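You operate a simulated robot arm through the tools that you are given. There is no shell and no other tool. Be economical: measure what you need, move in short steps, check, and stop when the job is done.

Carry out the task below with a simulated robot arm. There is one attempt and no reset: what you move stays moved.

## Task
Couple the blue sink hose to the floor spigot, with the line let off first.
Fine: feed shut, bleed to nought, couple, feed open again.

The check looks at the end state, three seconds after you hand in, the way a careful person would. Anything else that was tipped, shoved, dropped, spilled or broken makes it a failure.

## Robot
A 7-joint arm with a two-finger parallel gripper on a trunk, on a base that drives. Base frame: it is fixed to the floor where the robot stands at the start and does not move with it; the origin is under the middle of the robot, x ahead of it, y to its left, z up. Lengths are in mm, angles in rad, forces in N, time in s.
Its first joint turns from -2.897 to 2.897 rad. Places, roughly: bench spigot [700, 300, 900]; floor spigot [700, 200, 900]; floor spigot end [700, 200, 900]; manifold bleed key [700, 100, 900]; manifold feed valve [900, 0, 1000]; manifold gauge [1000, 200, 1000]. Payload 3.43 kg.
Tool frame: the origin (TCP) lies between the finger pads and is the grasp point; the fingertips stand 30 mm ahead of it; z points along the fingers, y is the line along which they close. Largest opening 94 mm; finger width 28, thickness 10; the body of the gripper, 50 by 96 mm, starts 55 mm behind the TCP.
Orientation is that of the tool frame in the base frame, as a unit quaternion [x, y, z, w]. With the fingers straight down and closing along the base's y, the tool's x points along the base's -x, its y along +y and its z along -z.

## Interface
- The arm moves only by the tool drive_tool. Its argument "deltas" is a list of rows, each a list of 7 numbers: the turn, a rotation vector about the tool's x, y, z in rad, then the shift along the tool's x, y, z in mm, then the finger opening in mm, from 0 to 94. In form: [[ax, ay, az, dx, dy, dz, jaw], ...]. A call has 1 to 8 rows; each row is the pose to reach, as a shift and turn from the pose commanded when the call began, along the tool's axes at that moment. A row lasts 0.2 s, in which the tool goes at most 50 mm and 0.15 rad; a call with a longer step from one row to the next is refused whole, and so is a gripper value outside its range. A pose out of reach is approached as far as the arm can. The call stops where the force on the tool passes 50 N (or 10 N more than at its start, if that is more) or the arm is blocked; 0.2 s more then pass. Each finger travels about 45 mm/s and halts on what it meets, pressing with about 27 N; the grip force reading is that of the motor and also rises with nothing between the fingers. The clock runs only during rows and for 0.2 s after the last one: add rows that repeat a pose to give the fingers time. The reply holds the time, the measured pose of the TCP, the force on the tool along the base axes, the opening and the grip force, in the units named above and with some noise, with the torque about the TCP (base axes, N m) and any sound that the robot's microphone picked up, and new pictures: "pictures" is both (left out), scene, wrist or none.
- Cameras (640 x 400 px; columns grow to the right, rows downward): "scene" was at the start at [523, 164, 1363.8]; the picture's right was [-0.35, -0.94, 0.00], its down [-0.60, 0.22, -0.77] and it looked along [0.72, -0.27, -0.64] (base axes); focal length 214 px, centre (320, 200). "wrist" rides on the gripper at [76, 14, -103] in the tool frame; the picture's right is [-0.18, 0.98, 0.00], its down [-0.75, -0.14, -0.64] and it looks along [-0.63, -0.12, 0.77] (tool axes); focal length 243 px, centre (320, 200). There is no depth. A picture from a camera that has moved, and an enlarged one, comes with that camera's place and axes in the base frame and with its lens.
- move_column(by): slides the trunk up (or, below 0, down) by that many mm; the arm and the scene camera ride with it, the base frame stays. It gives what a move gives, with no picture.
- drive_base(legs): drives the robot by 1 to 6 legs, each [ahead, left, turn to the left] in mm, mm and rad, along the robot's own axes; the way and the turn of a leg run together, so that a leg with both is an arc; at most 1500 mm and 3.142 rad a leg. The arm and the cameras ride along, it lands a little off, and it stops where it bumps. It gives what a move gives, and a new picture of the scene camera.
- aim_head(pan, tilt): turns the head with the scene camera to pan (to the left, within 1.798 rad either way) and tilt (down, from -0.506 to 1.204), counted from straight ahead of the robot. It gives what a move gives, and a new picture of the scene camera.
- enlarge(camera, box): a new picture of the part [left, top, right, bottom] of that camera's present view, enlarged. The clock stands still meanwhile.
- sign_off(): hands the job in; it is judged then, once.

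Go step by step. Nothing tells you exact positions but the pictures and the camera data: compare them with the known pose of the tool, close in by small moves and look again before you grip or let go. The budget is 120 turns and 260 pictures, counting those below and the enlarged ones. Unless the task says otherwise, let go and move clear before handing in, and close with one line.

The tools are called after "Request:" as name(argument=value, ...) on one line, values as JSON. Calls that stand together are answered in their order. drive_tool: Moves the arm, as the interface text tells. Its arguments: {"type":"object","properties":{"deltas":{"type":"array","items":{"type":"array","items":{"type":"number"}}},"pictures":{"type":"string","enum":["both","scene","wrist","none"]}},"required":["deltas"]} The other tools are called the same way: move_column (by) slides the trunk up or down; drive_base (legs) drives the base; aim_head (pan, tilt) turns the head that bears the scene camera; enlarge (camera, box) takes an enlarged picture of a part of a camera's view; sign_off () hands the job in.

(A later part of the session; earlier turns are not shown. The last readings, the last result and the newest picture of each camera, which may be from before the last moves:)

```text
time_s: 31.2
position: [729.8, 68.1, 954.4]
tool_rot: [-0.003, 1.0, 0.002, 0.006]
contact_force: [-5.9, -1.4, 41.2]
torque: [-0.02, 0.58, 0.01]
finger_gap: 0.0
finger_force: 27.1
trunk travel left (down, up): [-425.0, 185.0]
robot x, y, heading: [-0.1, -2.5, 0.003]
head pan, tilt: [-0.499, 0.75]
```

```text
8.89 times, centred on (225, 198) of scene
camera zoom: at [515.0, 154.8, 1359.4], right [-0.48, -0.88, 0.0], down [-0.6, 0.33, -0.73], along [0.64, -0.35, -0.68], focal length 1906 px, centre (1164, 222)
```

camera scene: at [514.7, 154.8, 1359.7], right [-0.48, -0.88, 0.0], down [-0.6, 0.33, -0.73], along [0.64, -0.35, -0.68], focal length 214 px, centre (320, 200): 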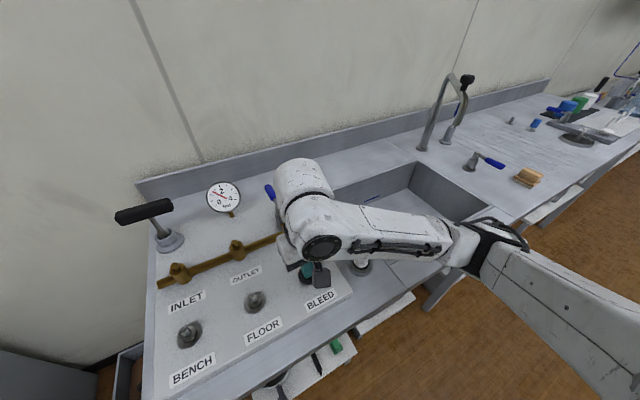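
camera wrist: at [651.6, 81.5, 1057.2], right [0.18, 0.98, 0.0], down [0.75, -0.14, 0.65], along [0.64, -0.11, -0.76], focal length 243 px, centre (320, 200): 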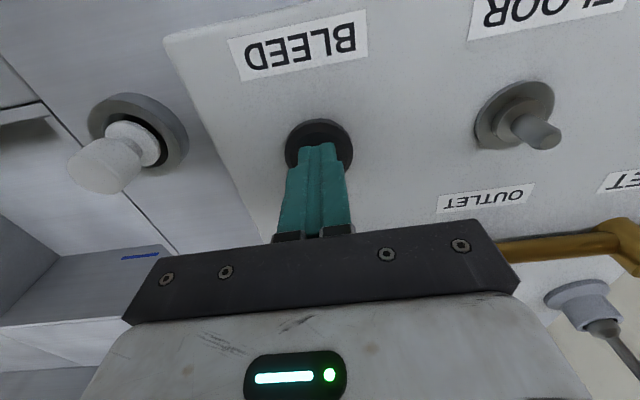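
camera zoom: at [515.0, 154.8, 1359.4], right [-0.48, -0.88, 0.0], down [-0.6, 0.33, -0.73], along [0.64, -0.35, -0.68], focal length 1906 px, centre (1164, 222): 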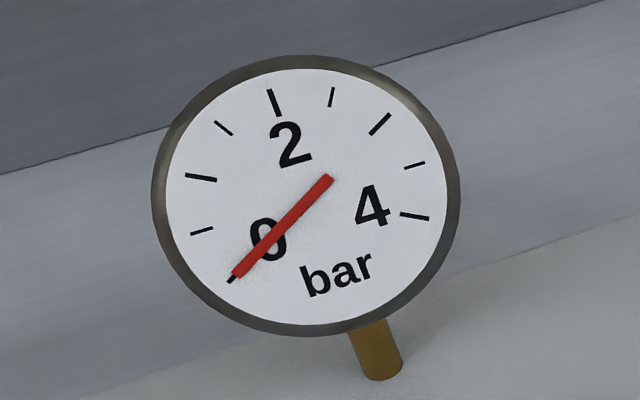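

The gauge is at zero. I'll hold a moment longer, then release and check whether the key springs back and the needle stays down.

Request:
drive_tool(deltas=[[0, 0, 0, 0, 0, 0, 0], [0, 0, 0, 0, 0, 0, 0], [0, 0, 0, 0, 0, 0, 0], [0, 0, 0, 0, 0, 0, 0], [0, 0, 0, 0, 0, 0, 0], [0, 0, 0, 0, 0, 0, 0]], pictures="none")

Request:
drive_tool(deltas=[[0, 0, 0, 0, 0, -10, 0], [0, 0, 0, 0, 0, -40, 0], [0, 0, 0, 0, 0, -80, 0], [0, 0, 0, 0, 0, -120, 0], [0, 0, 0, 0, 0, -150, 0], [0, -0.012, 0, 0, 0, -150, 0]], pictures="both")

Request:
enlarge(camera="scene", box=[195, 175, 255, 220])

```text
time_s: 32.6
position: [729.7, 67.9, 954.0]
tool_rot: [-0.003, 1.0, 0.002, 0.006]
contact_force: [-4.1, -1.3, 40.8]
torque: [-0.06, 0.49, 0.01]
finger_gap: 0.0
finger_force: 26.8
trunk travel left (down, up): [-425.0, 185.0]
robot x, y, heading: [1.3, -3.4, 0.002]
head pan, tilt: [-0.499, 0.75]
```

```text
time_s: 34.0
position: [729.5, 68.5, 1103.7]
tool_rot: [-0.002, 1.0, 0.002, 0.01]
contact_force: [-0.8, -0.4, 0.2]
torque: [-0.03, 0.0, -0.02]
finger_gap: 0.2
finger_force: 26.4
trunk travel left (down, up): [-425.0, 185.0]
robot x, y, heading: [1.4, 0.2, 0.0]
head pan, tilt: [-0.499, 0.75]
camera scene: at [516.3, 155.0, 1358.7], right [-0.48, -0.88, 0.0], down [-0.6, 0.33, -0.73], along [0.64, -0.35, -0.68], focal length 214 px, centre (320, 200)
camera wrist: at [651.1, 82.4, 1206.0], right [0.18, 0.98, 0.01], down [0.74, -0.14, 0.66], along [0.65, -0.11, -0.75], focal length 243 px, centre (320, 200)
```

scene: 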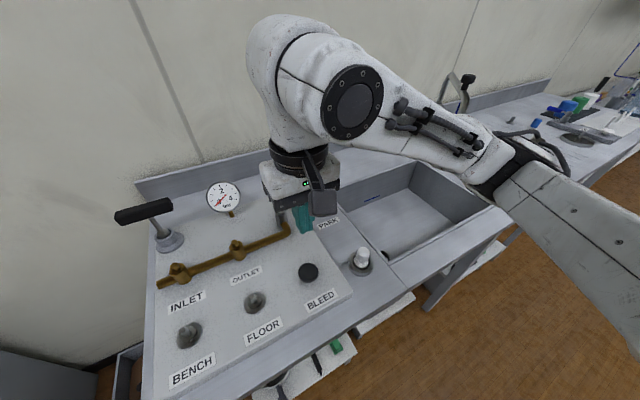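
wrist: 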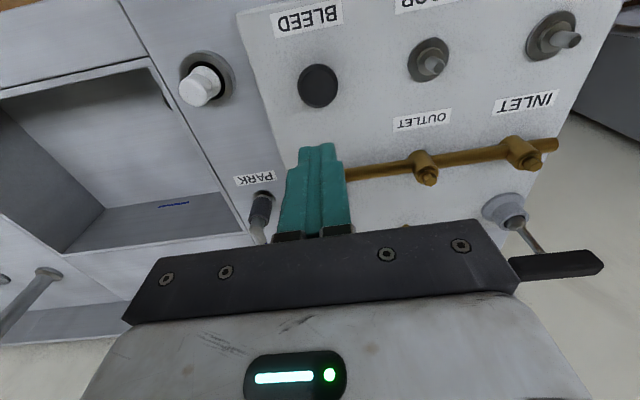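

```text
8.89 times, centred on (225, 198) of scene
camera zoom: at [516.3, 155.0, 1358.7], right [-0.48, -0.88, 0.0], down [-0.6, 0.33, -0.73], along [0.64, -0.35, -0.68], focal length 1906 px, centre (1164, 222)
```

zoom: 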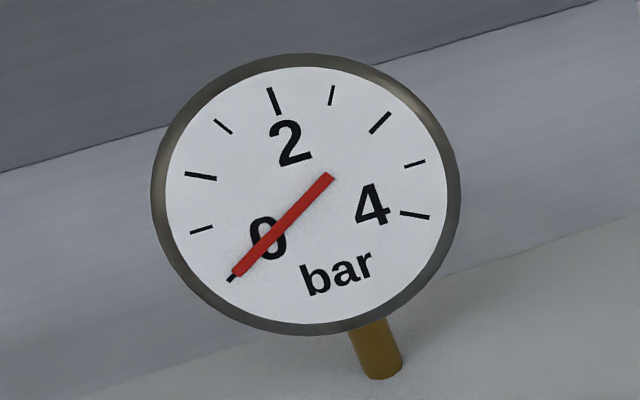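

The gauge holds at zero with the key released and the feed shut. Next I'll look closely at the parked coupler.

Request:
drive_tool(deltas=[[0, 0.01, 0, -18, -33, 0, 20], [0, 0.02, 0, -35, -66, 10, 40], [0, 0.02, 0, -52, -98, 25, 60], [0, 0.02, 0, -70, -131, 44, 60], [0, 0.02, 0, -70, -131, 44, 60]], pictures="wrist")

Request:
enlarge(camera="wrist", box=[240, 60, 440, 230])

Request:
enlarge(camera="scene", box=[260, 160, 360, 240])

```text
time_s: 35.2
position: [801.2, -62.4, 1059.1]
tool_rot: [-0.002, 1.0, 0.0, -0.001]
contact_force: [1.6, -0.4, -0.6]
torque: [-0.03, -0.03, 0.0]
finger_gap: 59.8
finger_force: 0.1
trunk travel left (down, up): [-425.0, 185.0]
robot x, y, heading: [-1.2, -1.8, -0.0]
head pan, tilt: [-0.499, 0.75]
camera wrist: at [724.6, -48.4, 1162.5], right [0.18, 0.98, 0.0], down [0.75, -0.14, 0.64], along [0.63, -0.11, -0.77], focal length 243 px, centre (320, 200)
```

wrist: 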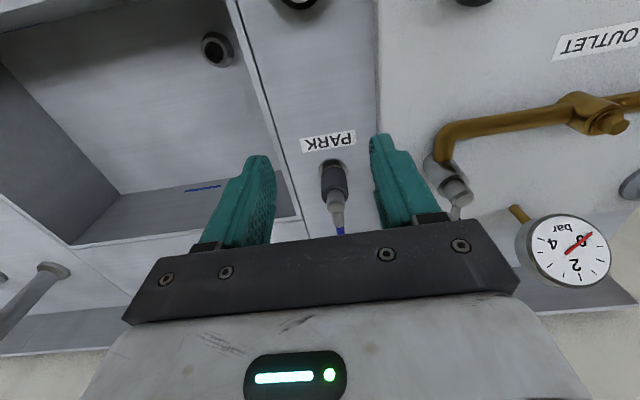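

```text
2.35 times, centred on (340, 145) of wrist
camera zoom: at [724.6, -48.4, 1162.5], right [0.18, 0.98, 0.0], down [0.75, -0.14, 0.64], along [0.63, -0.11, -0.77], focal length 571 px, centre (273, 329)
```

zoom: 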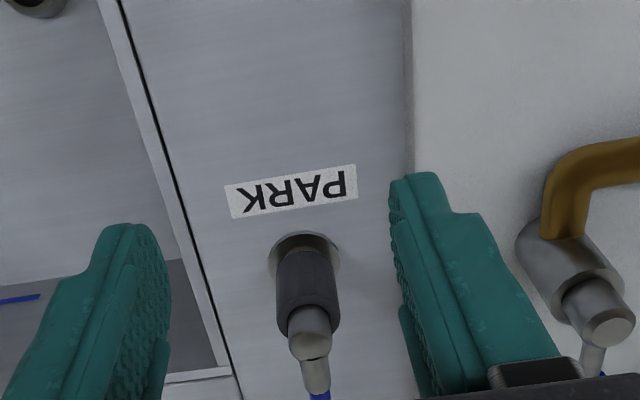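

```text
5.00 times, centred on (310, 200) of scene
camera zoom: at [516.4, 154.9, 1358.7], right [-0.48, -0.88, 0.0], down [-0.6, 0.33, -0.73], along [0.64, -0.35, -0.68], focal length 1072 px, centre (370, 200)
```

zoom: 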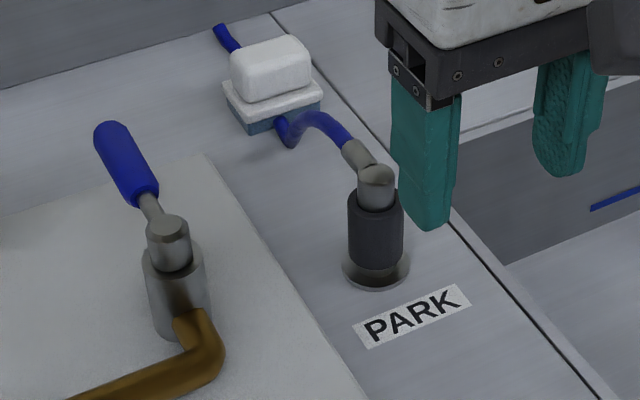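

The coupler sits at about (903, -61), with its dark sleeve from z≈893 to 944 and elbow top ≈963. I'll hover directly above it.

Request:
drive_tool(deltas=[[0, 0, 0, -34, 0, 0, 66], [0, 0, 0, -68, 1, 10, 66], [0, 0, 0, -102, 1, 25, 66], [0, 0, 0, -102, 1, 47, 66], [0, 0, 0, -102, 1, 47, 66]], pictures="both")

Request:
enlarge(camera="scene", box=[270, 160, 370, 240])

```text
time_s: 36.4
position: [902.5, -62.0, 1014.1]
tool_rot: [-0.003, 1.0, 0.001, 0.0]
contact_force: [0.2, 0.1, -0.1]
torque: [0.03, 0.01, -0.02]
finger_gap: 65.7
finger_force: 0.0
trunk travel left (down, up): [-425.0, 185.0]
robot x, y, heading: [3.0, 0.9, -0.001]
head pan, tilt: [-0.499, 0.75]
camera scene: at [516.4, 155.0, 1358.7], right [-0.48, -0.88, 0.0], down [-0.6, 0.33, -0.73], along [0.64, -0.35, -0.68], focal length 214 px, centre (320, 200)
camera wrist: at [826.0, -47.5, 1116.8], right [0.18, 0.98, 0.0], down [0.75, -0.14, 0.64], along [0.63, -0.11, -0.77], focal length 243 px, centre (320, 200)
```

scene: 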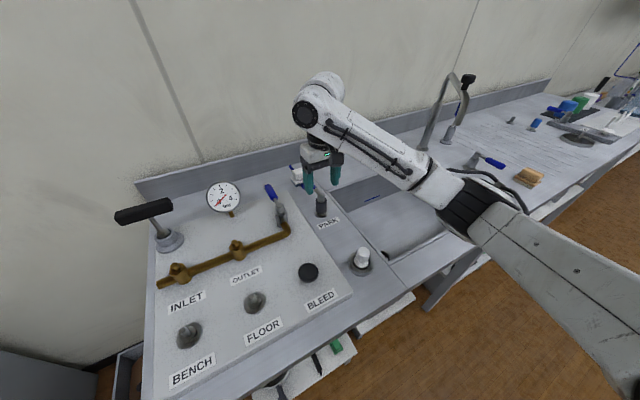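
wrist: 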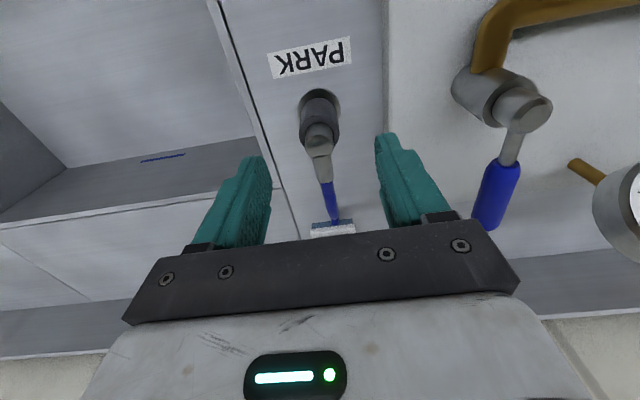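

```text
5.00 times, centred on (320, 200) of scene
camera zoom: at [516.4, 155.0, 1358.7], right [-0.48, -0.88, 0.0], down [-0.6, 0.33, -0.73], along [0.64, -0.35, -0.68], focal length 1072 px, centre (320, 200)
```

zoom: 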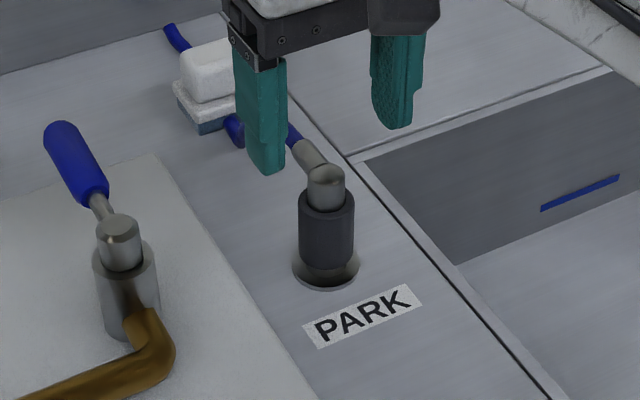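

The coupler axis looks nearer (897, -59.5), so I'll adjust and descend with the jaws open.

Request:
drive_tool(deltas=[[0, 0, 0, 5, 2.5, 20, 66], [0, 0, 0, 5, 2.5, 40, 66], [0, 0, 0, 5, 2.5, 60, 66], [0, 0, 0, 5, 2.5, 76, 66], [0, 0, 0, 5, 2.5, 86, 66], [0, 0, 0, 5, 2.5, 86, 66]], pictures="both")

Request:
enlarge(camera="scene", box=[270, 160, 370, 240])

```text
time_s: 37.8
position: [899.1, -58.1, 927.4]
tool_rot: [-0.004, 1.0, 0.002, 0.0]
contact_force: [0.5, 0.3, 0.1]
torque: [-0.01, 0.03, 0.01]
finger_gap: 65.8
finger_force: 0.1
trunk travel left (down, up): [-425.0, 185.0]
robot x, y, heading: [-1.1, -1.4, 0.004]
head pan, tilt: [-0.499, 0.75]
camera scene: at [516.4, 155.0, 1358.7], right [-0.48, -0.88, 0.0], down [-0.6, 0.33, -0.73], along [0.64, -0.35, -0.68], focal length 214 px, centre (320, 200)
camera wrist: at [822.1, -44.8, 1030.8], right [0.18, 0.98, 0.0], down [0.75, -0.14, 0.64], along [0.63, -0.11, -0.77], focal length 243 px, centre (320, 200)
```

scene: 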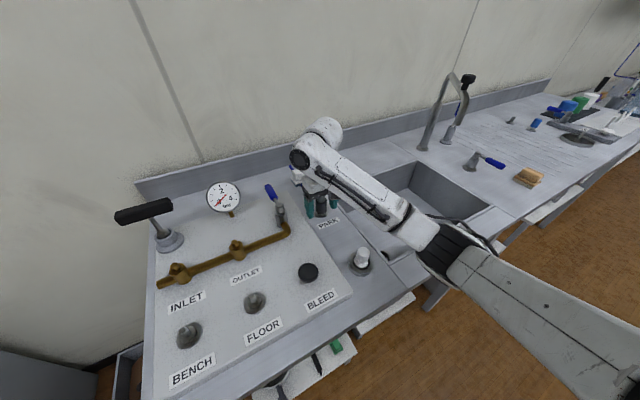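
wrist: 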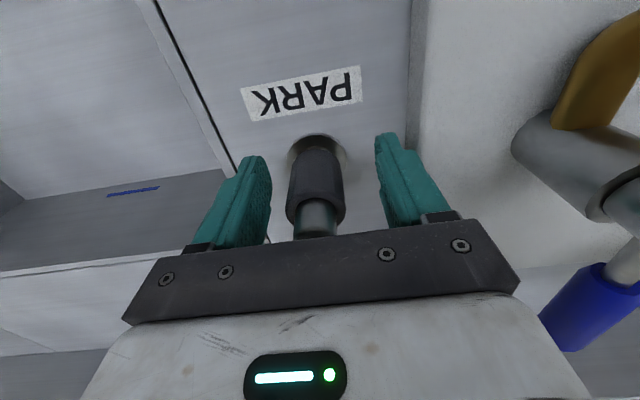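

```text
5.00 times, centred on (320, 200) of scene
camera zoom: at [516.4, 155.0, 1358.7], right [-0.48, -0.88, 0.0], down [-0.6, 0.33, -0.73], along [0.64, -0.35, -0.68], focal length 1072 px, centre (320, 200)
```

zoom: 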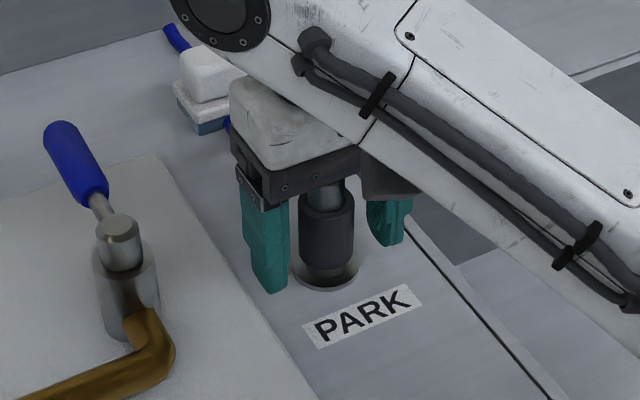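

The sleeve is between the pads. I'll close on it.

Request:
drive_tool(deltas=[[0, 0, 0, 0, 0, 0, 50], [0, 0, 0, 0, 0, 0, 36], [0, 0, 0, 0, 0, 0, 25], [0, 0, 0, 0, 0, 0, 20], [0, 0, 0, 0, 0, 0, 20]], pictures="wrist")

```text
time_s: 39.0
position: [899.7, -62.0, 929.1]
tool_rot: [0.001, 1.0, 0.001, 0.0]
contact_force: [1.3, -25.3, -0.5]
torque: [0.03, 0.06, -0.13]
finger_gap: 36.0
finger_force: 27.1
trunk travel left (down, up): [-425.0, 185.0]
robot x, y, heading: [1.7, 1.0, -0.005]
head pan, tilt: [-0.499, 0.75]
camera wrist: at [822.1, -48.4, 1031.1], right [0.18, 0.98, 0.0], down [0.75, -0.14, 0.64], along [0.63, -0.12, -0.77], focal length 243 px, centre (320, 200)
```

wrist: 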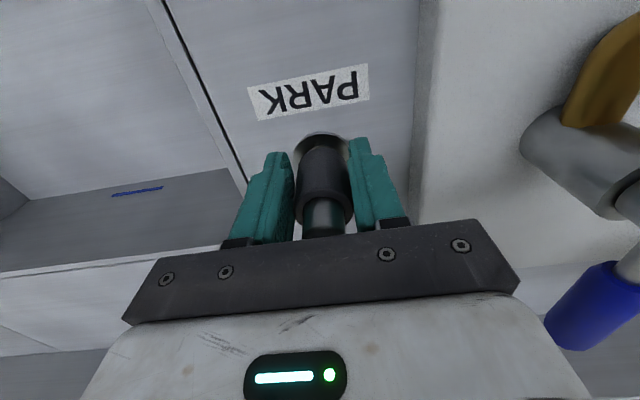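

Gripped at a 36 mm gap, with a side load because the axis is a bit further to -y. I'll shift 4 mm to centre.

Request:
drive_tool(deltas=[[0, 0, 0, 0, -3, 0, 20], [0, 0, 0, 0, -5, 0, 20], [0, 0, 0, 0, -5, 0, 20]], pictures="none")

```text
time_s: 39.8
position: [898.0, -63.8, 927.8]
tool_rot: [-0.004, 1.0, 0.002, 0.0]
contact_force: [3.4, -15.1, -0.4]
torque: [0.04, 0.07, 0.08]
finger_gap: 35.8
finger_force: 26.7
trunk travel left (down, up): [-425.0, 185.0]
robot x, y, heading: [-1.5, 1.6, 0.004]
head pan, tilt: [-0.499, 0.75]
```

Request:
drive_tool(deltas=[[0, 0, 0, 0, -3, 0, 20], [0, 0, 0, 0, -3, 0, 20]], pictures="none")

```text
time_s: 40.4
position: [899.9, -62.2, 927.7]
tool_rot: [-0.005, 1.0, 0.003, 0.0]
contact_force: [1.2, 1.4, 2.5]
torque: [0.06, 0.0, 0.22]
finger_gap: 35.9
finger_force: 26.5
trunk travel left (down, up): [-425.0, 185.0]
robot x, y, heading: [0.6, 2.7, 0.003]
head pan, tilt: [-0.499, 0.75]
```

The grip is centred with no side load. I'll pull the coupler up gently off the park stub.

Request:
drive_tool(deltas=[[0, 0, 0, 0, 0, -4, 20], [0, 0, 0, 0, 0, -8, 20], [0, 0, 0, 0, 0, -14, 20], [0, 0, 0, 0, 0, -22, 20], [0, 0, 0, 0, 0, -30, 20]], pictures="both")

Request:
enlarge(camera="scene", box=[270, 160, 370, 240])

```text
time_s: 41.6
position: [899.6, -68.6, 959.2]
tool_rot: [-0.002, 1.0, 0.001, 0.0]
contact_force: [0.5, 0.7, -0.1]
torque: [-0.06, -0.01, -0.01]
finger_gap: 36.0
finger_force: 26.8
trunk travel left (down, up): [-425.0, 185.0]
robot x, y, heading: [1.6, 1.2, -0.003]
head pan, tilt: [-0.499, 0.75]
camera scene: at [516.5, 154.6, 1358.7], right [-0.48, -0.88, 0.0], down [-0.6, 0.33, -0.73], along [0.64, -0.35, -0.68], focal length 214 px, centre (320, 200)
camera wrist: at [822.3, -54.5, 1061.1], right [0.18, 0.98, 0.0], down [0.75, -0.14, 0.64], along [0.63, -0.11, -0.77], focal length 243 px, centre (320, 200)
```

scene: 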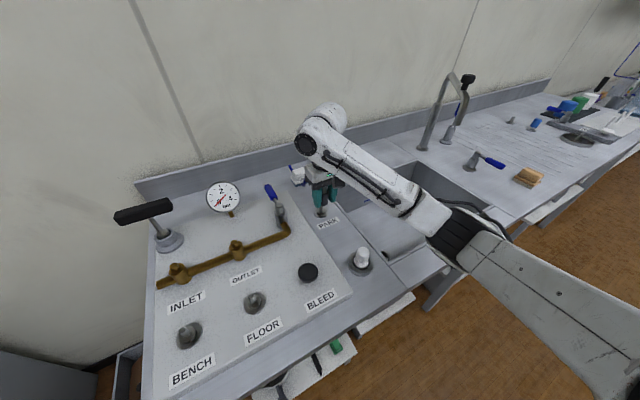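
wrist: 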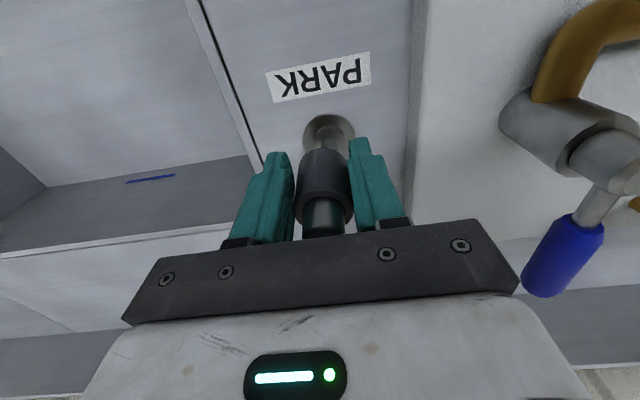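

```text
5.00 times, centred on (320, 200) of scene
camera zoom: at [516.5, 154.6, 1358.7], right [-0.48, -0.88, 0.0], down [-0.6, 0.33, -0.73], along [0.64, -0.35, -0.68], focal length 1072 px, centre (320, 200)
```

zoom: 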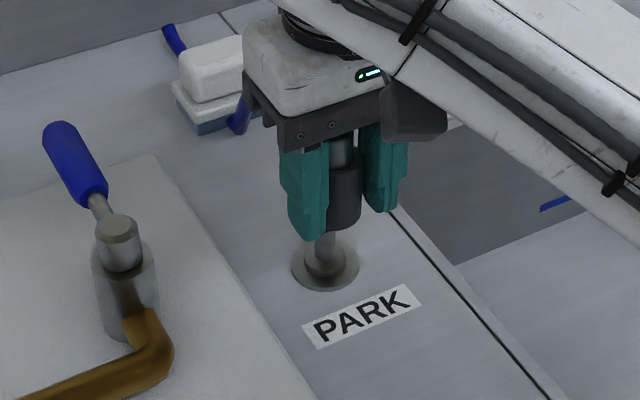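

The coupler is off the stub. The stub axis is at about (907, -62), so the coupler axis sits ~7 mm to +x of the TCP. I'll lift clear and check the hose.

Request:
drive_tool(deltas=[[0, 0, 0, 0, 0, -20, 20], [0, 0, 0, 0, 0, -45, 20], [0, 0, 0, 0, 0, -70, 20], [0, 0, 0, 0, 0, -90, 20], [0, 0, 0, 0, 0, -90, 20]], pictures="both")

Request:
enlarge(camera="scene", box=[255, 120, 375, 220])

```text
time_s: 42.8
position: [898.0, -66.5, 1047.2]
tool_rot: [-0.003, 1.0, 0.001, 0.0]
contact_force: [0.0, -1.4, -1.1]
torque: [0.01, 0.01, 0.02]
finger_gap: 35.9
finger_force: 26.8
trunk travel left (down, up): [-425.0, 185.0]
robot x, y, heading: [-1.0, -1.2, 0.01]
head pan, tilt: [-0.499, 0.75]
camera scene: at [516.4, 155.0, 1358.7], right [-0.48, -0.88, 0.0], down [-0.6, 0.33, -0.73], along [0.64, -0.35, -0.68], focal length 214 px, centre (320, 200)
camera wrist: at [821.1, -52.7, 1150.8], right [0.18, 0.98, 0.0], down [0.75, -0.14, 0.64], along [0.63, -0.11, -0.77], focal length 243 px, centre (320, 200)
```

scene: 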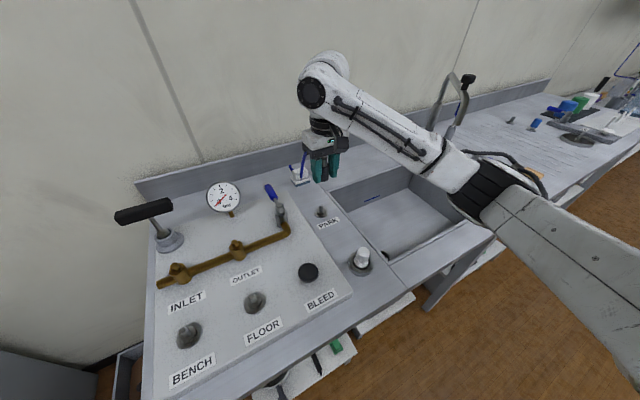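
wrist: 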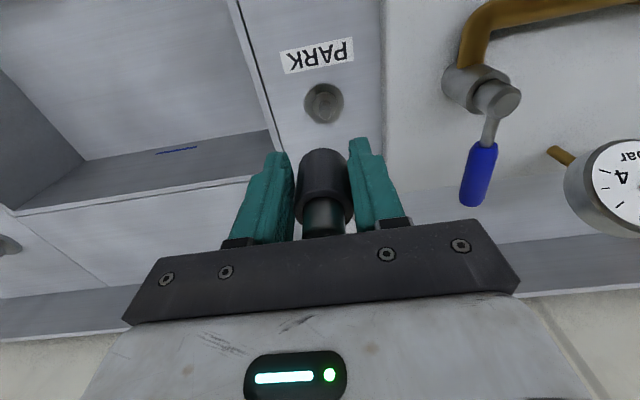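

```text
4.00 times, centred on (315, 170) of scene
camera zoom: at [516.4, 155.0, 1358.7], right [-0.48, -0.88, 0.0], down [-0.6, 0.33, -0.73], along [0.64, -0.35, -0.68], focal length 858 px, centre (340, 320)
```

zoom: 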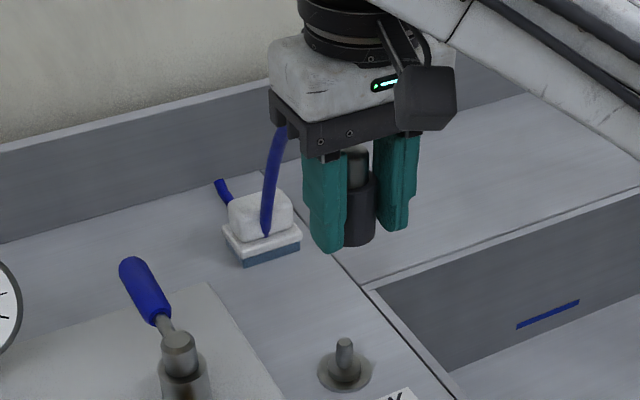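

The hose feeds freely through its clip. Now for an accurate fix on the floor spigot.

Request:
enlarge(camera="scene", box=[160, 250, 320, 350])

Request:
drive_tool(deltas=[[0, 0, 0, 30, 0, -20, 20], [0, 0, 0, 65, 10, -40, 20], [0, 0, 0, 100, 30, -50, 20], [0, 0, 0, 130, 60, -50, 20], [0, 0, 0, 160, 95, -50, 20], [0, 0, 0, 180, 135, -50, 20], [0, 0, 0, 200, 175, -50, 20], [0, 0, 0, 215, 215, -50, 20]], pictures="both")

```text
4.00 times, centred on (240, 300) of scene
camera zoom: at [516.4, 155.0, 1358.7], right [-0.48, -0.88, 0.0], down [-0.6, 0.33, -0.73], along [0.64, -0.35, -0.68], focal length 858 px, centre (640, -200)
```

zoom: 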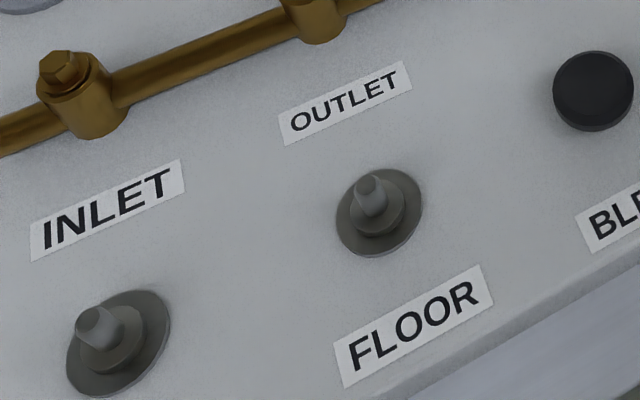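

```text
time_s: 44.6
position: [682.5, 147.1, 1097.2]
tool_rot: [-0.002, 1.0, 0.003, 0.0]
contact_force: [0.2, 0.5, -0.8]
torque: [-0.01, 0.04, 0.0]
finger_gap: 35.7
finger_force: 26.5
trunk travel left (down, up): [-425.0, 185.0]
robot x, y, heading: [-1.4, 1.9, -0.0]
head pan, tilt: [-0.499, 0.75]
camera scene: at [516.5, 154.4, 1358.7], right [-0.48, -0.88, 0.0], down [-0.6, 0.33, -0.73], along [0.64, -0.35, -0.68], focal length 214 px, centre (320, 200)
camera wrist: at [604.3, 161.0, 1201.4], right [0.18, 0.98, 0.0], down [0.75, -0.14, 0.64], along [0.63, -0.11, -0.77], focal length 243 px, centre (320, 200)
```

scene: 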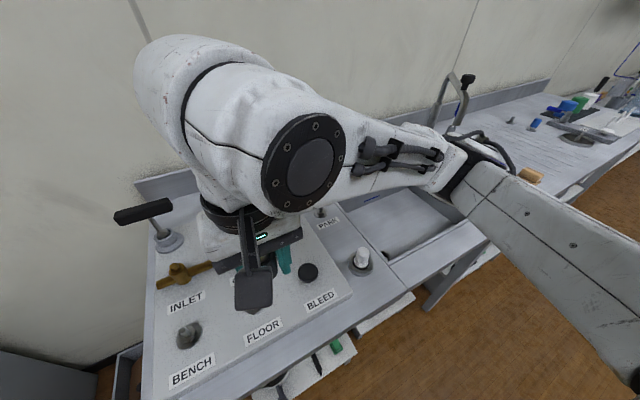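
wrist: 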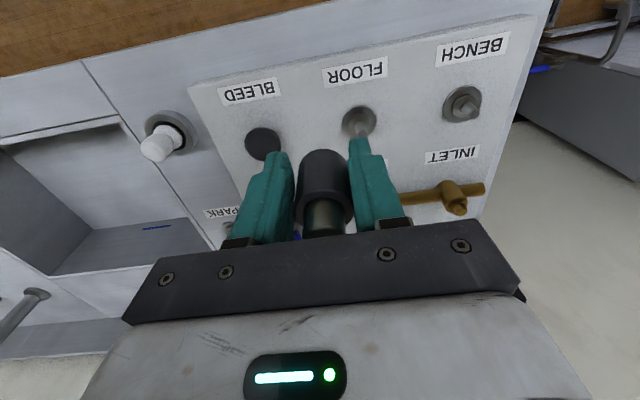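

The floor spigot is at about (731, 189), panel z≈905. I'll hover with the coupler over it.

Request:
drive_tool(deltas=[[0, 0, 0, -20, 20, 10, 20], [0, 0, 0, -41, 42, 30, 20], [0, 0, 0, -41, 42, 60, 20], [0, 0, 0, -41, 42, 90, 20], [0, 0, 0, -41, 42, 90, 20]], pictures="both")

Request:
enlarge(camera="wrist", box=[240, 60, 420, 240])

Request:
enlarge(camera="scene", box=[190, 210, 330, 330])

```text
time_s: 45.8
position: [722.7, 190.2, 1009.9]
tool_rot: [-0.002, 1.0, 0.001, -0.001]
contact_force: [-0.7, 0.4, -0.9]
torque: [0.02, 0.01, -0.04]
finger_gap: 35.6
finger_force: 27.1
trunk travel left (down, up): [-425.0, 185.0]
robot x, y, heading: [1.8, -2.6, 0.001]
head pan, tilt: [-0.499, 0.75]
camera scene: at [516.4, 155.1, 1358.7], right [-0.48, -0.88, 0.0], down [-0.6, 0.33, -0.73], along [0.64, -0.35, -0.68], focal length 214 px, centre (320, 200)
camera wrist: at [646.7, 203.7, 1112.6], right [0.18, 0.98, 0.0], down [0.75, -0.14, 0.64], along [0.63, -0.11, -0.77], focal length 243 px, centre (320, 200)
```

scene: 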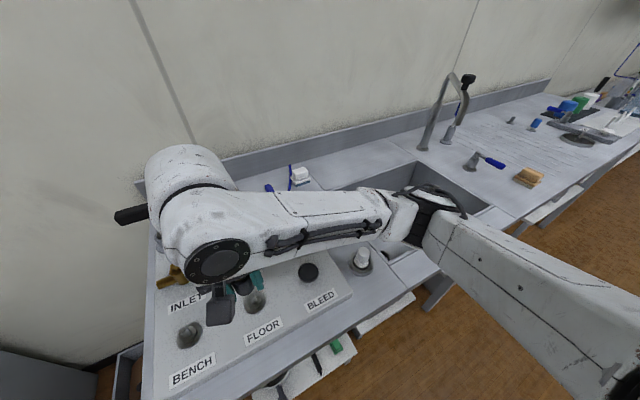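
wrist: 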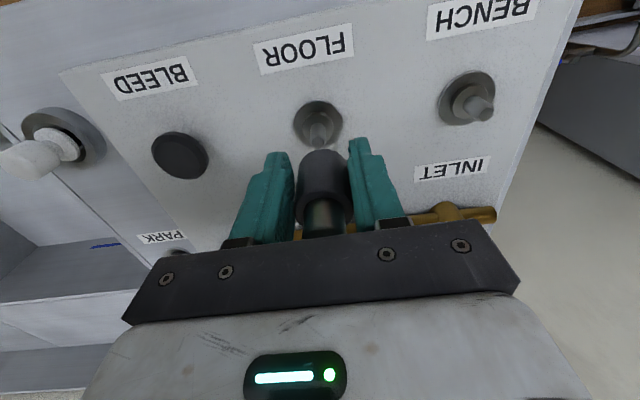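

```text
2.22 times, centred on (330, 150) of wrist
camera zoom: at [646.7, 203.7, 1112.6], right [0.18, 0.98, 0.0], down [0.75, -0.14, 0.64], along [0.63, -0.11, -0.77], focal length 539 px, centre (298, 311)
```

zoom: 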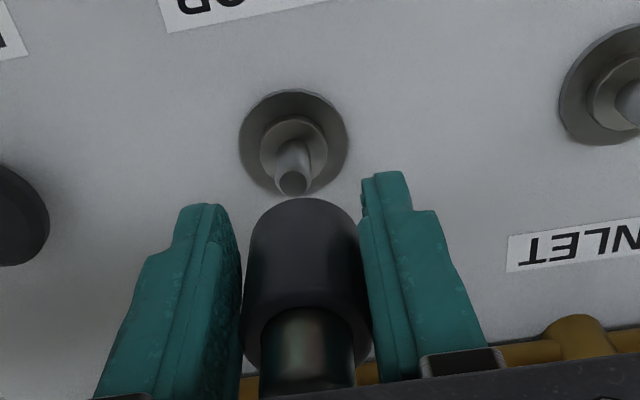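

```text
3.33 times, centred on (260, 270) of scene
camera zoom: at [516.4, 155.1, 1358.7], right [-0.48, -0.88, 0.0], down [-0.6, 0.33, -0.73], along [0.64, -0.35, -0.68], focal length 715 px, centre (520, -33)
```

zoom: 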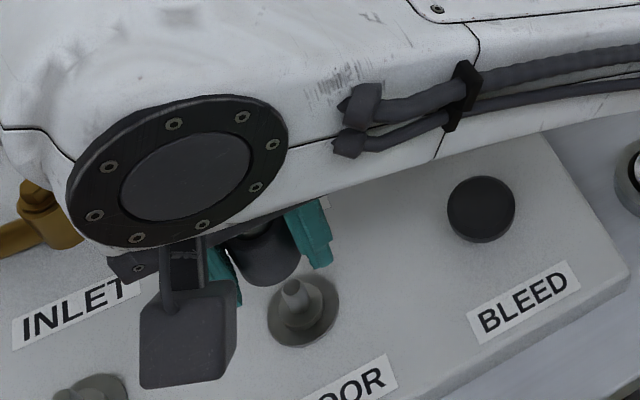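

Request:
drive_tool(deltas=[[0, 0, 0, -2, -2, 10, 20], [0, 0, 0, -2, -2, 20, 20], [0, 0, 0, -2, -2, 28, 20], [0, 0, 0, -2, -2, 28, 20]], pictures="wrist")

Request:
enlarge(camera="wrist", box=[240, 80, 400, 240])

Request:
enlarge(camera="scene", box=[220, 240, 300, 330])

```text
time_s: 46.8
position: [725.4, 187.0, 980.7]
tool_rot: [-0.002, 1.0, 0.0, 0.0]
contact_force: [-0.2, 0.3, -0.6]
torque: [0.01, 0.01, 0.02]
finger_gap: 35.7
finger_force: 26.7
trunk travel left (down, up): [-425.0, 185.0]
robot x, y, heading: [0.1, 2.5, 0.0]
head pan, tilt: [-0.499, 0.75]
camera wrist: at [648.2, 200.0, 1083.3], right [0.18, 0.98, 0.0], down [0.75, -0.14, 0.64], along [0.63, -0.11, -0.77], focal length 243 px, centre (320, 200)
```

wrist: 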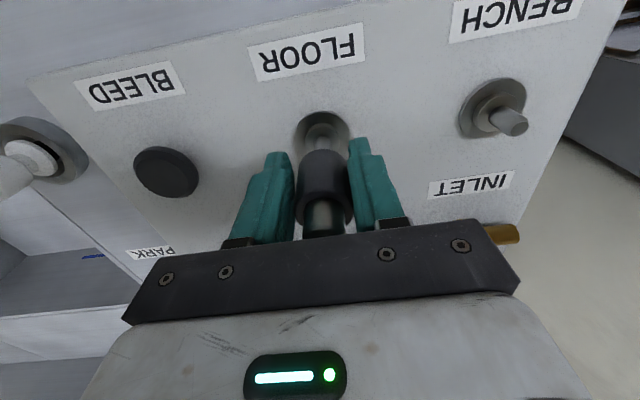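

```text
2.50 times, centred on (320, 160) of wrist
camera zoom: at [648.2, 200.0, 1083.3], right [0.18, 0.98, 0.0], down [0.75, -0.14, 0.64], along [0.63, -0.11, -0.77], focal length 606 px, centre (320, 300)
```

zoom: 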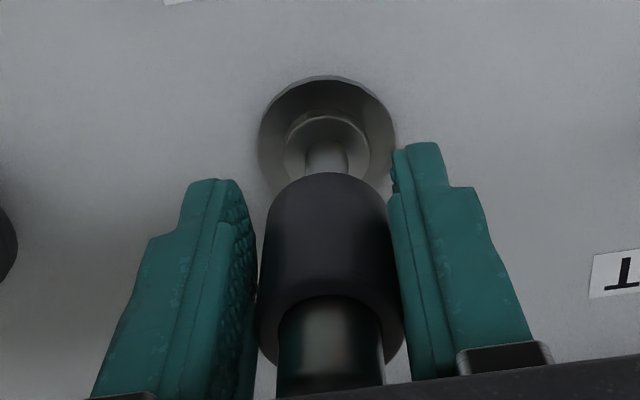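

```text
4.44 times, centred on (260, 285) of scene
camera zoom: at [516.4, 155.0, 1358.7], right [-0.48, -0.88, 0.0], down [-0.6, 0.33, -0.73], along [0.64, -0.35, -0.68], focal length 953 px, centre (587, -178)
```

zoom: 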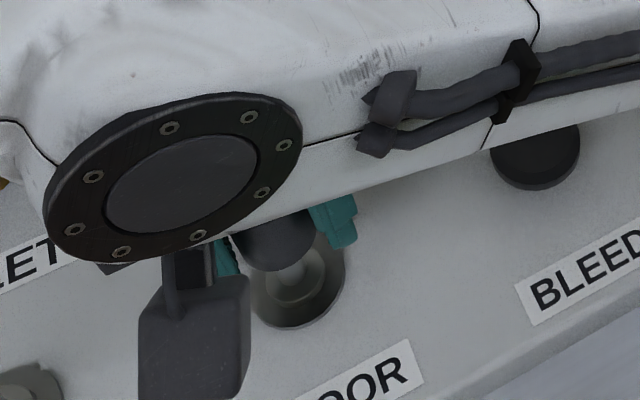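

The estimates suggest the spigot axis is near (729, 188.5). I'll shift about 3 mm and lower slowly with force checks.

Request:
drive_tool(deltas=[[0, 0, 0, 3, 1.3, 0, 20], [0, 0, 0, 3, 1.3, 4, 20], [0, 0, 0, 3, 1.3, 7, 20], [0, 0, 0, 3, 1.3, 10, 20], [0, 0, 0, 3, 1.3, 13, 20]], pictures="wrist")

Request:
enlarge(camera="wrist", box=[240, 80, 400, 240])

```text
time_s: 48.0
position: [720.5, 188.8, 967.0]
tool_rot: [-0.003, 1.0, 0.001, 0.0]
contact_force: [-8.7, -2.4, 1.8]
torque: [-0.05, 0.21, -0.01]
finger_gap: 35.3
finger_force: 27.0
trunk travel left (down, up): [-425.0, 185.0]
robot x, y, heading: [1.3, -0.0, -0.001]
head pan, tilt: [-0.499, 0.75]
camera wrist: at [644.2, 201.8, 1069.9], right [0.18, 0.98, 0.0], down [0.76, -0.14, 0.64], along [0.63, -0.11, -0.77], focal length 243 px, centre (320, 200)
```

wrist: 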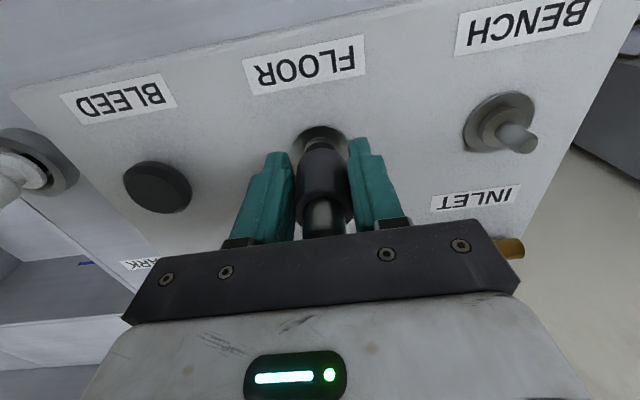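

```text
2.50 times, centred on (320, 160) of wrist
camera zoom: at [644.2, 201.8, 1069.9], right [0.18, 0.98, 0.0], down [0.76, -0.14, 0.64], along [0.63, -0.11, -0.77], focal length 606 px, centre (320, 300)
```

zoom: 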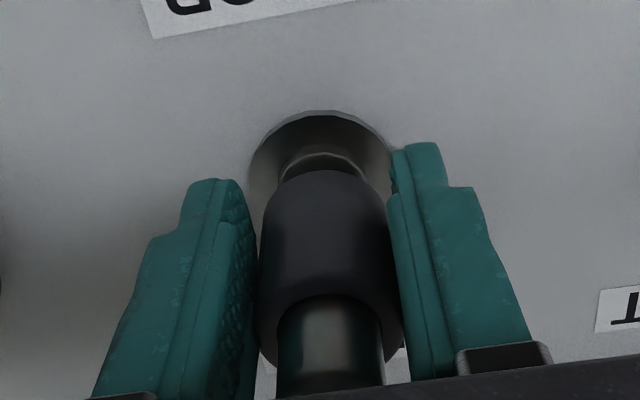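

A side force toward -x means the spigot has entered the bore. I'll comply by ~2 mm and keep lowering.

Request:
drive_tool(deltas=[[0, 0, 0, 2, -0.6, 1, 20], [0, 0, 0, 2.5, -0.6, 4, 20], [0, 0, 0, 2.5, -0.6, 7, 20]], pictures="none")

```text
time_s: 48.8
position: [719.9, 187.8, 961.2]
tool_rot: [-0.003, 1.0, 0.002, 0.0]
contact_force: [0.3, 0.6, 0.7]
torque: [0.0, 0.0, 0.0]
finger_gap: 35.2
finger_force: 26.4
trunk travel left (down, up): [-425.0, 185.0]
robot x, y, heading: [-0.5, 1.6, 0.007]
head pan, tilt: [-0.499, 0.75]
```

The forces have vanished, so it's aligned. I'll press down to seat it.

Request:
drive_tool(deltas=[[0, 0, 0, 0, 0, 3, 20], [0, 0, 0, 0, 0, 6, 20], [0, 0, 0, 0, 0, 9, 20], [0, 0, 0, 0, 0, 12, 20], [0, 0, 0, 0, 0, 15, 20], [0, 0, 0, 0, 0, 18, 20]], pictures="wrist")

```text
time_s: 50.2
position: [721.2, 187.9, 944.1]
tool_rot: [-0.002, 1.0, 0.002, 0.002]
contact_force: [2.1, -0.4, 40.7]
torque: [-0.92, 0.03, 0.14]
finger_gap: 35.8
finger_force: 27.2
trunk travel left (down, up): [-425.0, 185.0]
robot x, y, heading: [-0.8, 0.5, -0.001]
head pan, tilt: [-0.499, 0.75]
camera wrist: at [642.4, 201.1, 1046.9], right [0.18, 0.98, 0.0], down [0.75, -0.14, 0.64], along [0.63, -0.11, -0.76], focal length 243 px, centre (320, 200)
```

wrist: 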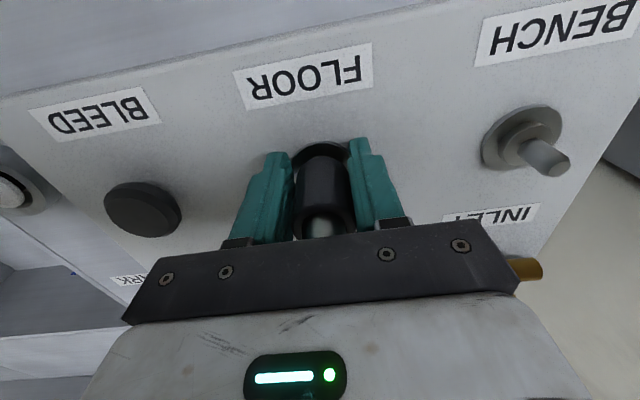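

Request:
enlarge(camera="wrist", box=[250, 100, 400, 240])

Request:
drive_tool(deltas=[[0, 0, 0, 0, 0, 1.5, 20], [0, 0, 0, 0, 0, 3, 20], [0, 0, 0, 0, 0, 4.5, 20]], pictures="wrist")

Request:
enlarge(camera="wrist", box=[250, 100, 400, 240])

```text
2.86 times, centred on (325, 170) of wrist
camera zoom: at [642.4, 201.1, 1046.9], right [0.18, 0.98, 0.0], down [0.75, -0.14, 0.64], along [0.63, -0.11, -0.76], focal length 693 px, centre (306, 286)
```

zoom: 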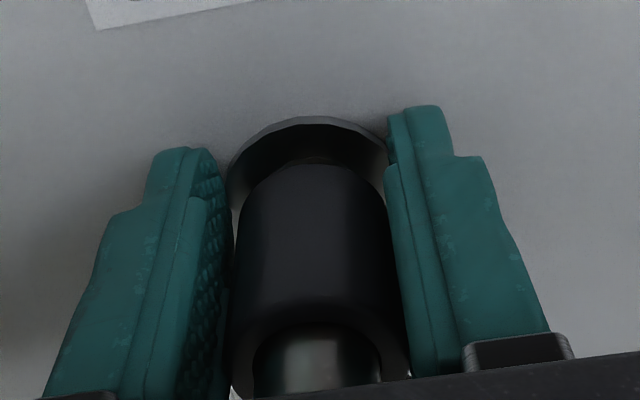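

```text
time_s: 50.6
position: [721.2, 187.7, 944.3]
tool_rot: [-0.003, 1.0, 0.002, 0.004]
contact_force: [-8.9, -2.9, 23.7]
torque: [-0.48, 0.5, 0.16]
finger_gap: 35.6
finger_force: 27.1
trunk travel left (down, up): [-425.0, 185.0]
robot x, y, heading: [0.5, 1.8, 0.001]
head pan, tilt: [-0.499, 0.75]
stopped in row 1: the force on the tool passed its limit at 54 N (the readings are from after the stop); the commanded pose is now the measured one
camera wrist: at [642.0, 200.8, 1046.7], right [0.18, 0.98, 0.01], down [0.75, -0.14, 0.65], along [0.64, -0.11, -0.76], focal length 243 px, centre (320, 200)
```

wrist: 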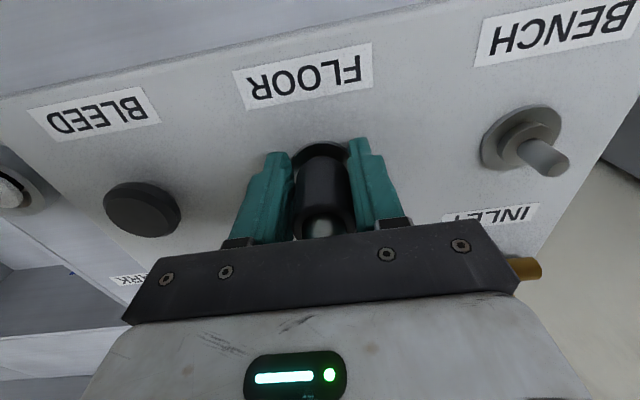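

```text
2.86 times, centred on (325, 170) of wrist
camera zoom: at [642.0, 200.8, 1046.7], right [0.18, 0.98, 0.01], down [0.75, -0.14, 0.65], along [0.64, -0.11, -0.76], focal length 693 px, centre (306, 286)
```

zoom: 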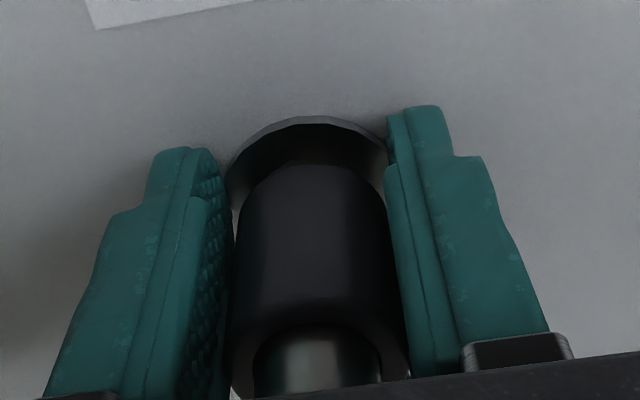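

The coupler slid a little up in the grip as it bottomed out. I'll let go, rise and inspect the seat, then perhaps press on top to be sure.

Request:
drive_tool(deltas=[[0, 0, 0, 0, 0, -1, 36], [0, 0, 0, 0, 0, -1, 50], [0, 0, 0, 0, 0, -1, 64], [0, 0, 0, 0, 0, -1, 70], [0, 0, 0, 0, 0, -30, 70], [0, 0, 0, 0, 0, -70, 70], [0, 0, 0, 0, 0, -110, 70]], pictures="both")

Request:
enlarge(camera="wrist", box=[240, 60, 400, 220])

```text
time_s: 52.2
position: [721.5, 186.2, 1051.4]
tool_rot: [-0.002, 1.0, 0.001, 0.001]
contact_force: [0.3, 0.2, -0.4]
torque: [-0.02, -0.01, 0.02]
finger_gap: 70.2
finger_force: 0.0
trunk travel left (down, up): [-425.0, 185.0]
robot x, y, heading: [1.2, 5.8, -0.002]
head pan, tilt: [-0.499, 0.75]
camera scene: at [516.4, 155.0, 1358.5], right [-0.48, -0.88, 0.0], down [-0.6, 0.33, -0.73], along [0.64, -0.35, -0.68], focal length 214 px, centre (320, 200)
camera wrist: at [643.2, 200.2, 1154.4], right [0.18, 0.98, 0.0], down [0.75, -0.14, 0.64], along [0.63, -0.11, -0.76], focal length 243 px, centre (320, 200)
```

scene: 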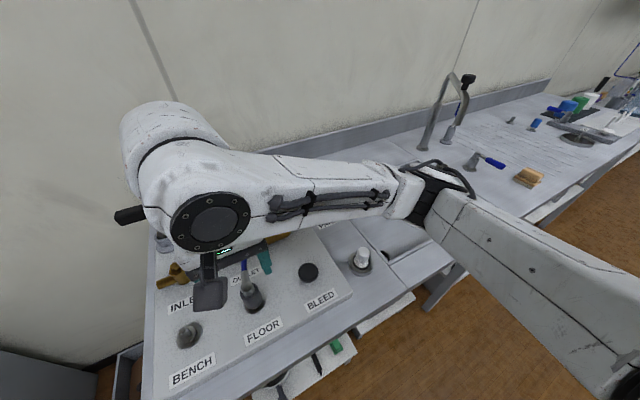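
wrist: 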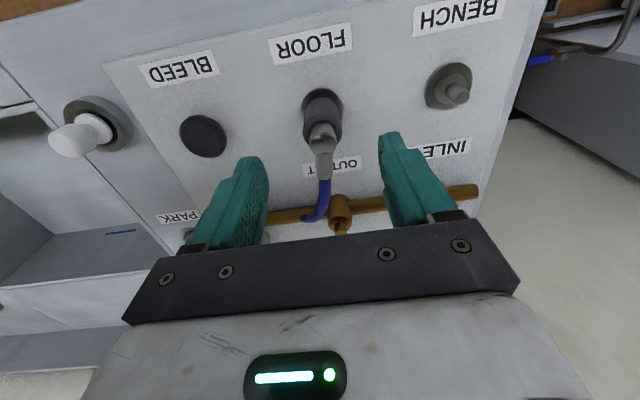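

```text
2.50 times, centred on (320, 140) of wrist
camera zoom: at [643.2, 200.2, 1154.4], right [0.18, 0.98, 0.0], down [0.75, -0.14, 0.64], along [0.63, -0.11, -0.76], focal length 606 px, centre (320, 350)
```

zoom: 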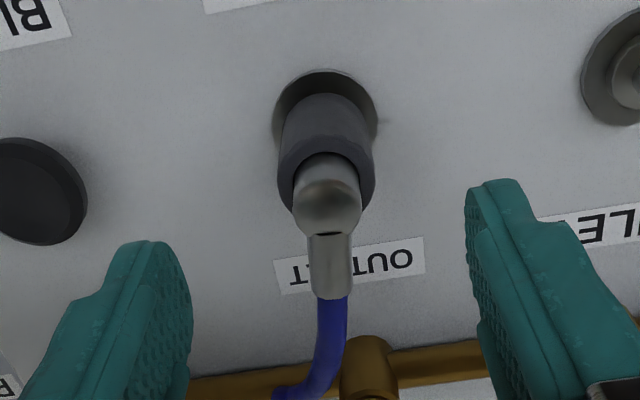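

It looks properly seated. To be sure, I'll press down on the elbow top with closed fingers.

Request:
drive_tool(deltas=[[0, 0, 0, -3, 1, 0, 50], [0, 0, 0, -6, 1, 0, 30], [0, 0, 0, -6, 1, 0, 10], [0, 0, 0, -6, 1, 0, 0], [0, 0, 0, -6, 1, 10, 0], [0, 0, 0, -6, 1, 18, 0], [0, 0, 0, -6, 1, 22, 0], [0, 0, 0, -6, 1, 26, 0]], pictures="wrist")

Request:
drive_tool(deltas=[[0, 0, 0, 0, 0, 4, 0], [0, 0, 0, 0, 0, 8, 0], [0, 0, 0, 0, 0, 12, 0], [0, 0, 0, 0, 0, 16, 0], [0, 0, 0, 0, 0, 20, 0], [0, 0, 0, 0, 0, 24, 0]], pictures="wrist")

```text
time_s: 54.0
position: [726.1, 188.7, 1025.9]
tool_rot: [-0.002, 1.0, 0.001, 0.003]
contact_force: [-0.2, -0.3, 0.7]
torque: [-0.03, 0.0, -0.04]
finger_gap: 0.0
finger_force: 27.0
trunk travel left (down, up): [-425.0, 185.0]
robot x, y, heading: [-0.5, -0.7, 0.0]
head pan, tilt: [-0.499, 0.75]
camera wrist: at [649.1, 201.9, 1128.6], right [0.18, 0.98, 0.0], down [0.75, -0.14, 0.64], along [0.63, -0.11, -0.76], focal length 243 px, centre (320, 200)
```

wrist: 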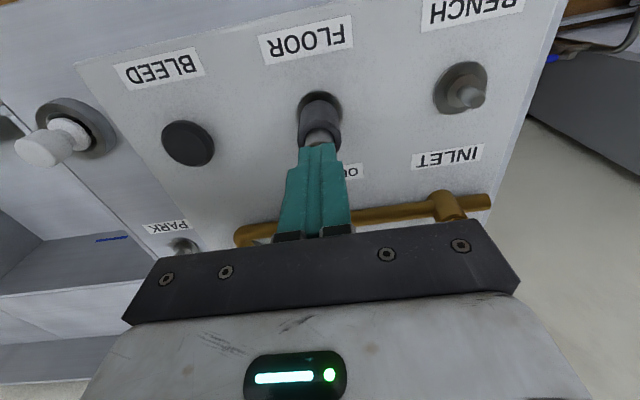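

```text
time_s: 54.9
position: [726.3, 188.8, 1018.4]
tool_rot: [-0.003, 1.0, 0.006, 0.009]
contact_force: [-9.7, -3.7, 28.2]
torque: [-0.08, 0.43, 0.15]
finger_gap: 0.1
finger_force: 26.5
trunk travel left (down, up): [-425.0, 185.0]
robot x, y, heading: [1.6, -0.9, -0.002]
head pan, tilt: [-0.499, 0.75]
stopped in row 4: the force on the tool passed its limit at 56 N (the readings are from after the stop); the commanded pose is now the measured one
camera wrist: at [647.7, 200.6, 1120.8], right [0.18, 0.98, 0.01], down [0.74, -0.14, 0.65], along [0.65, -0.11, -0.76], focal length 243 px, centre (320, 200)
```

wrist: 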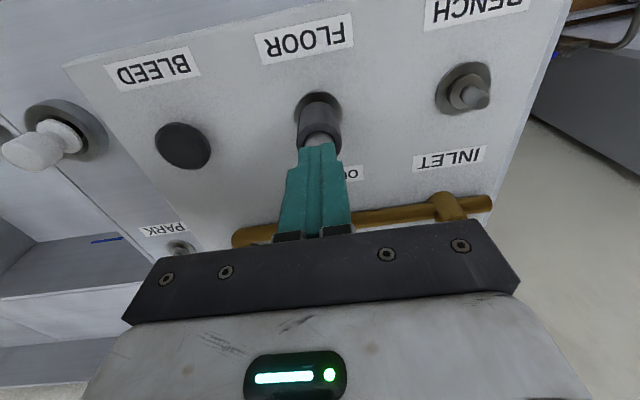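

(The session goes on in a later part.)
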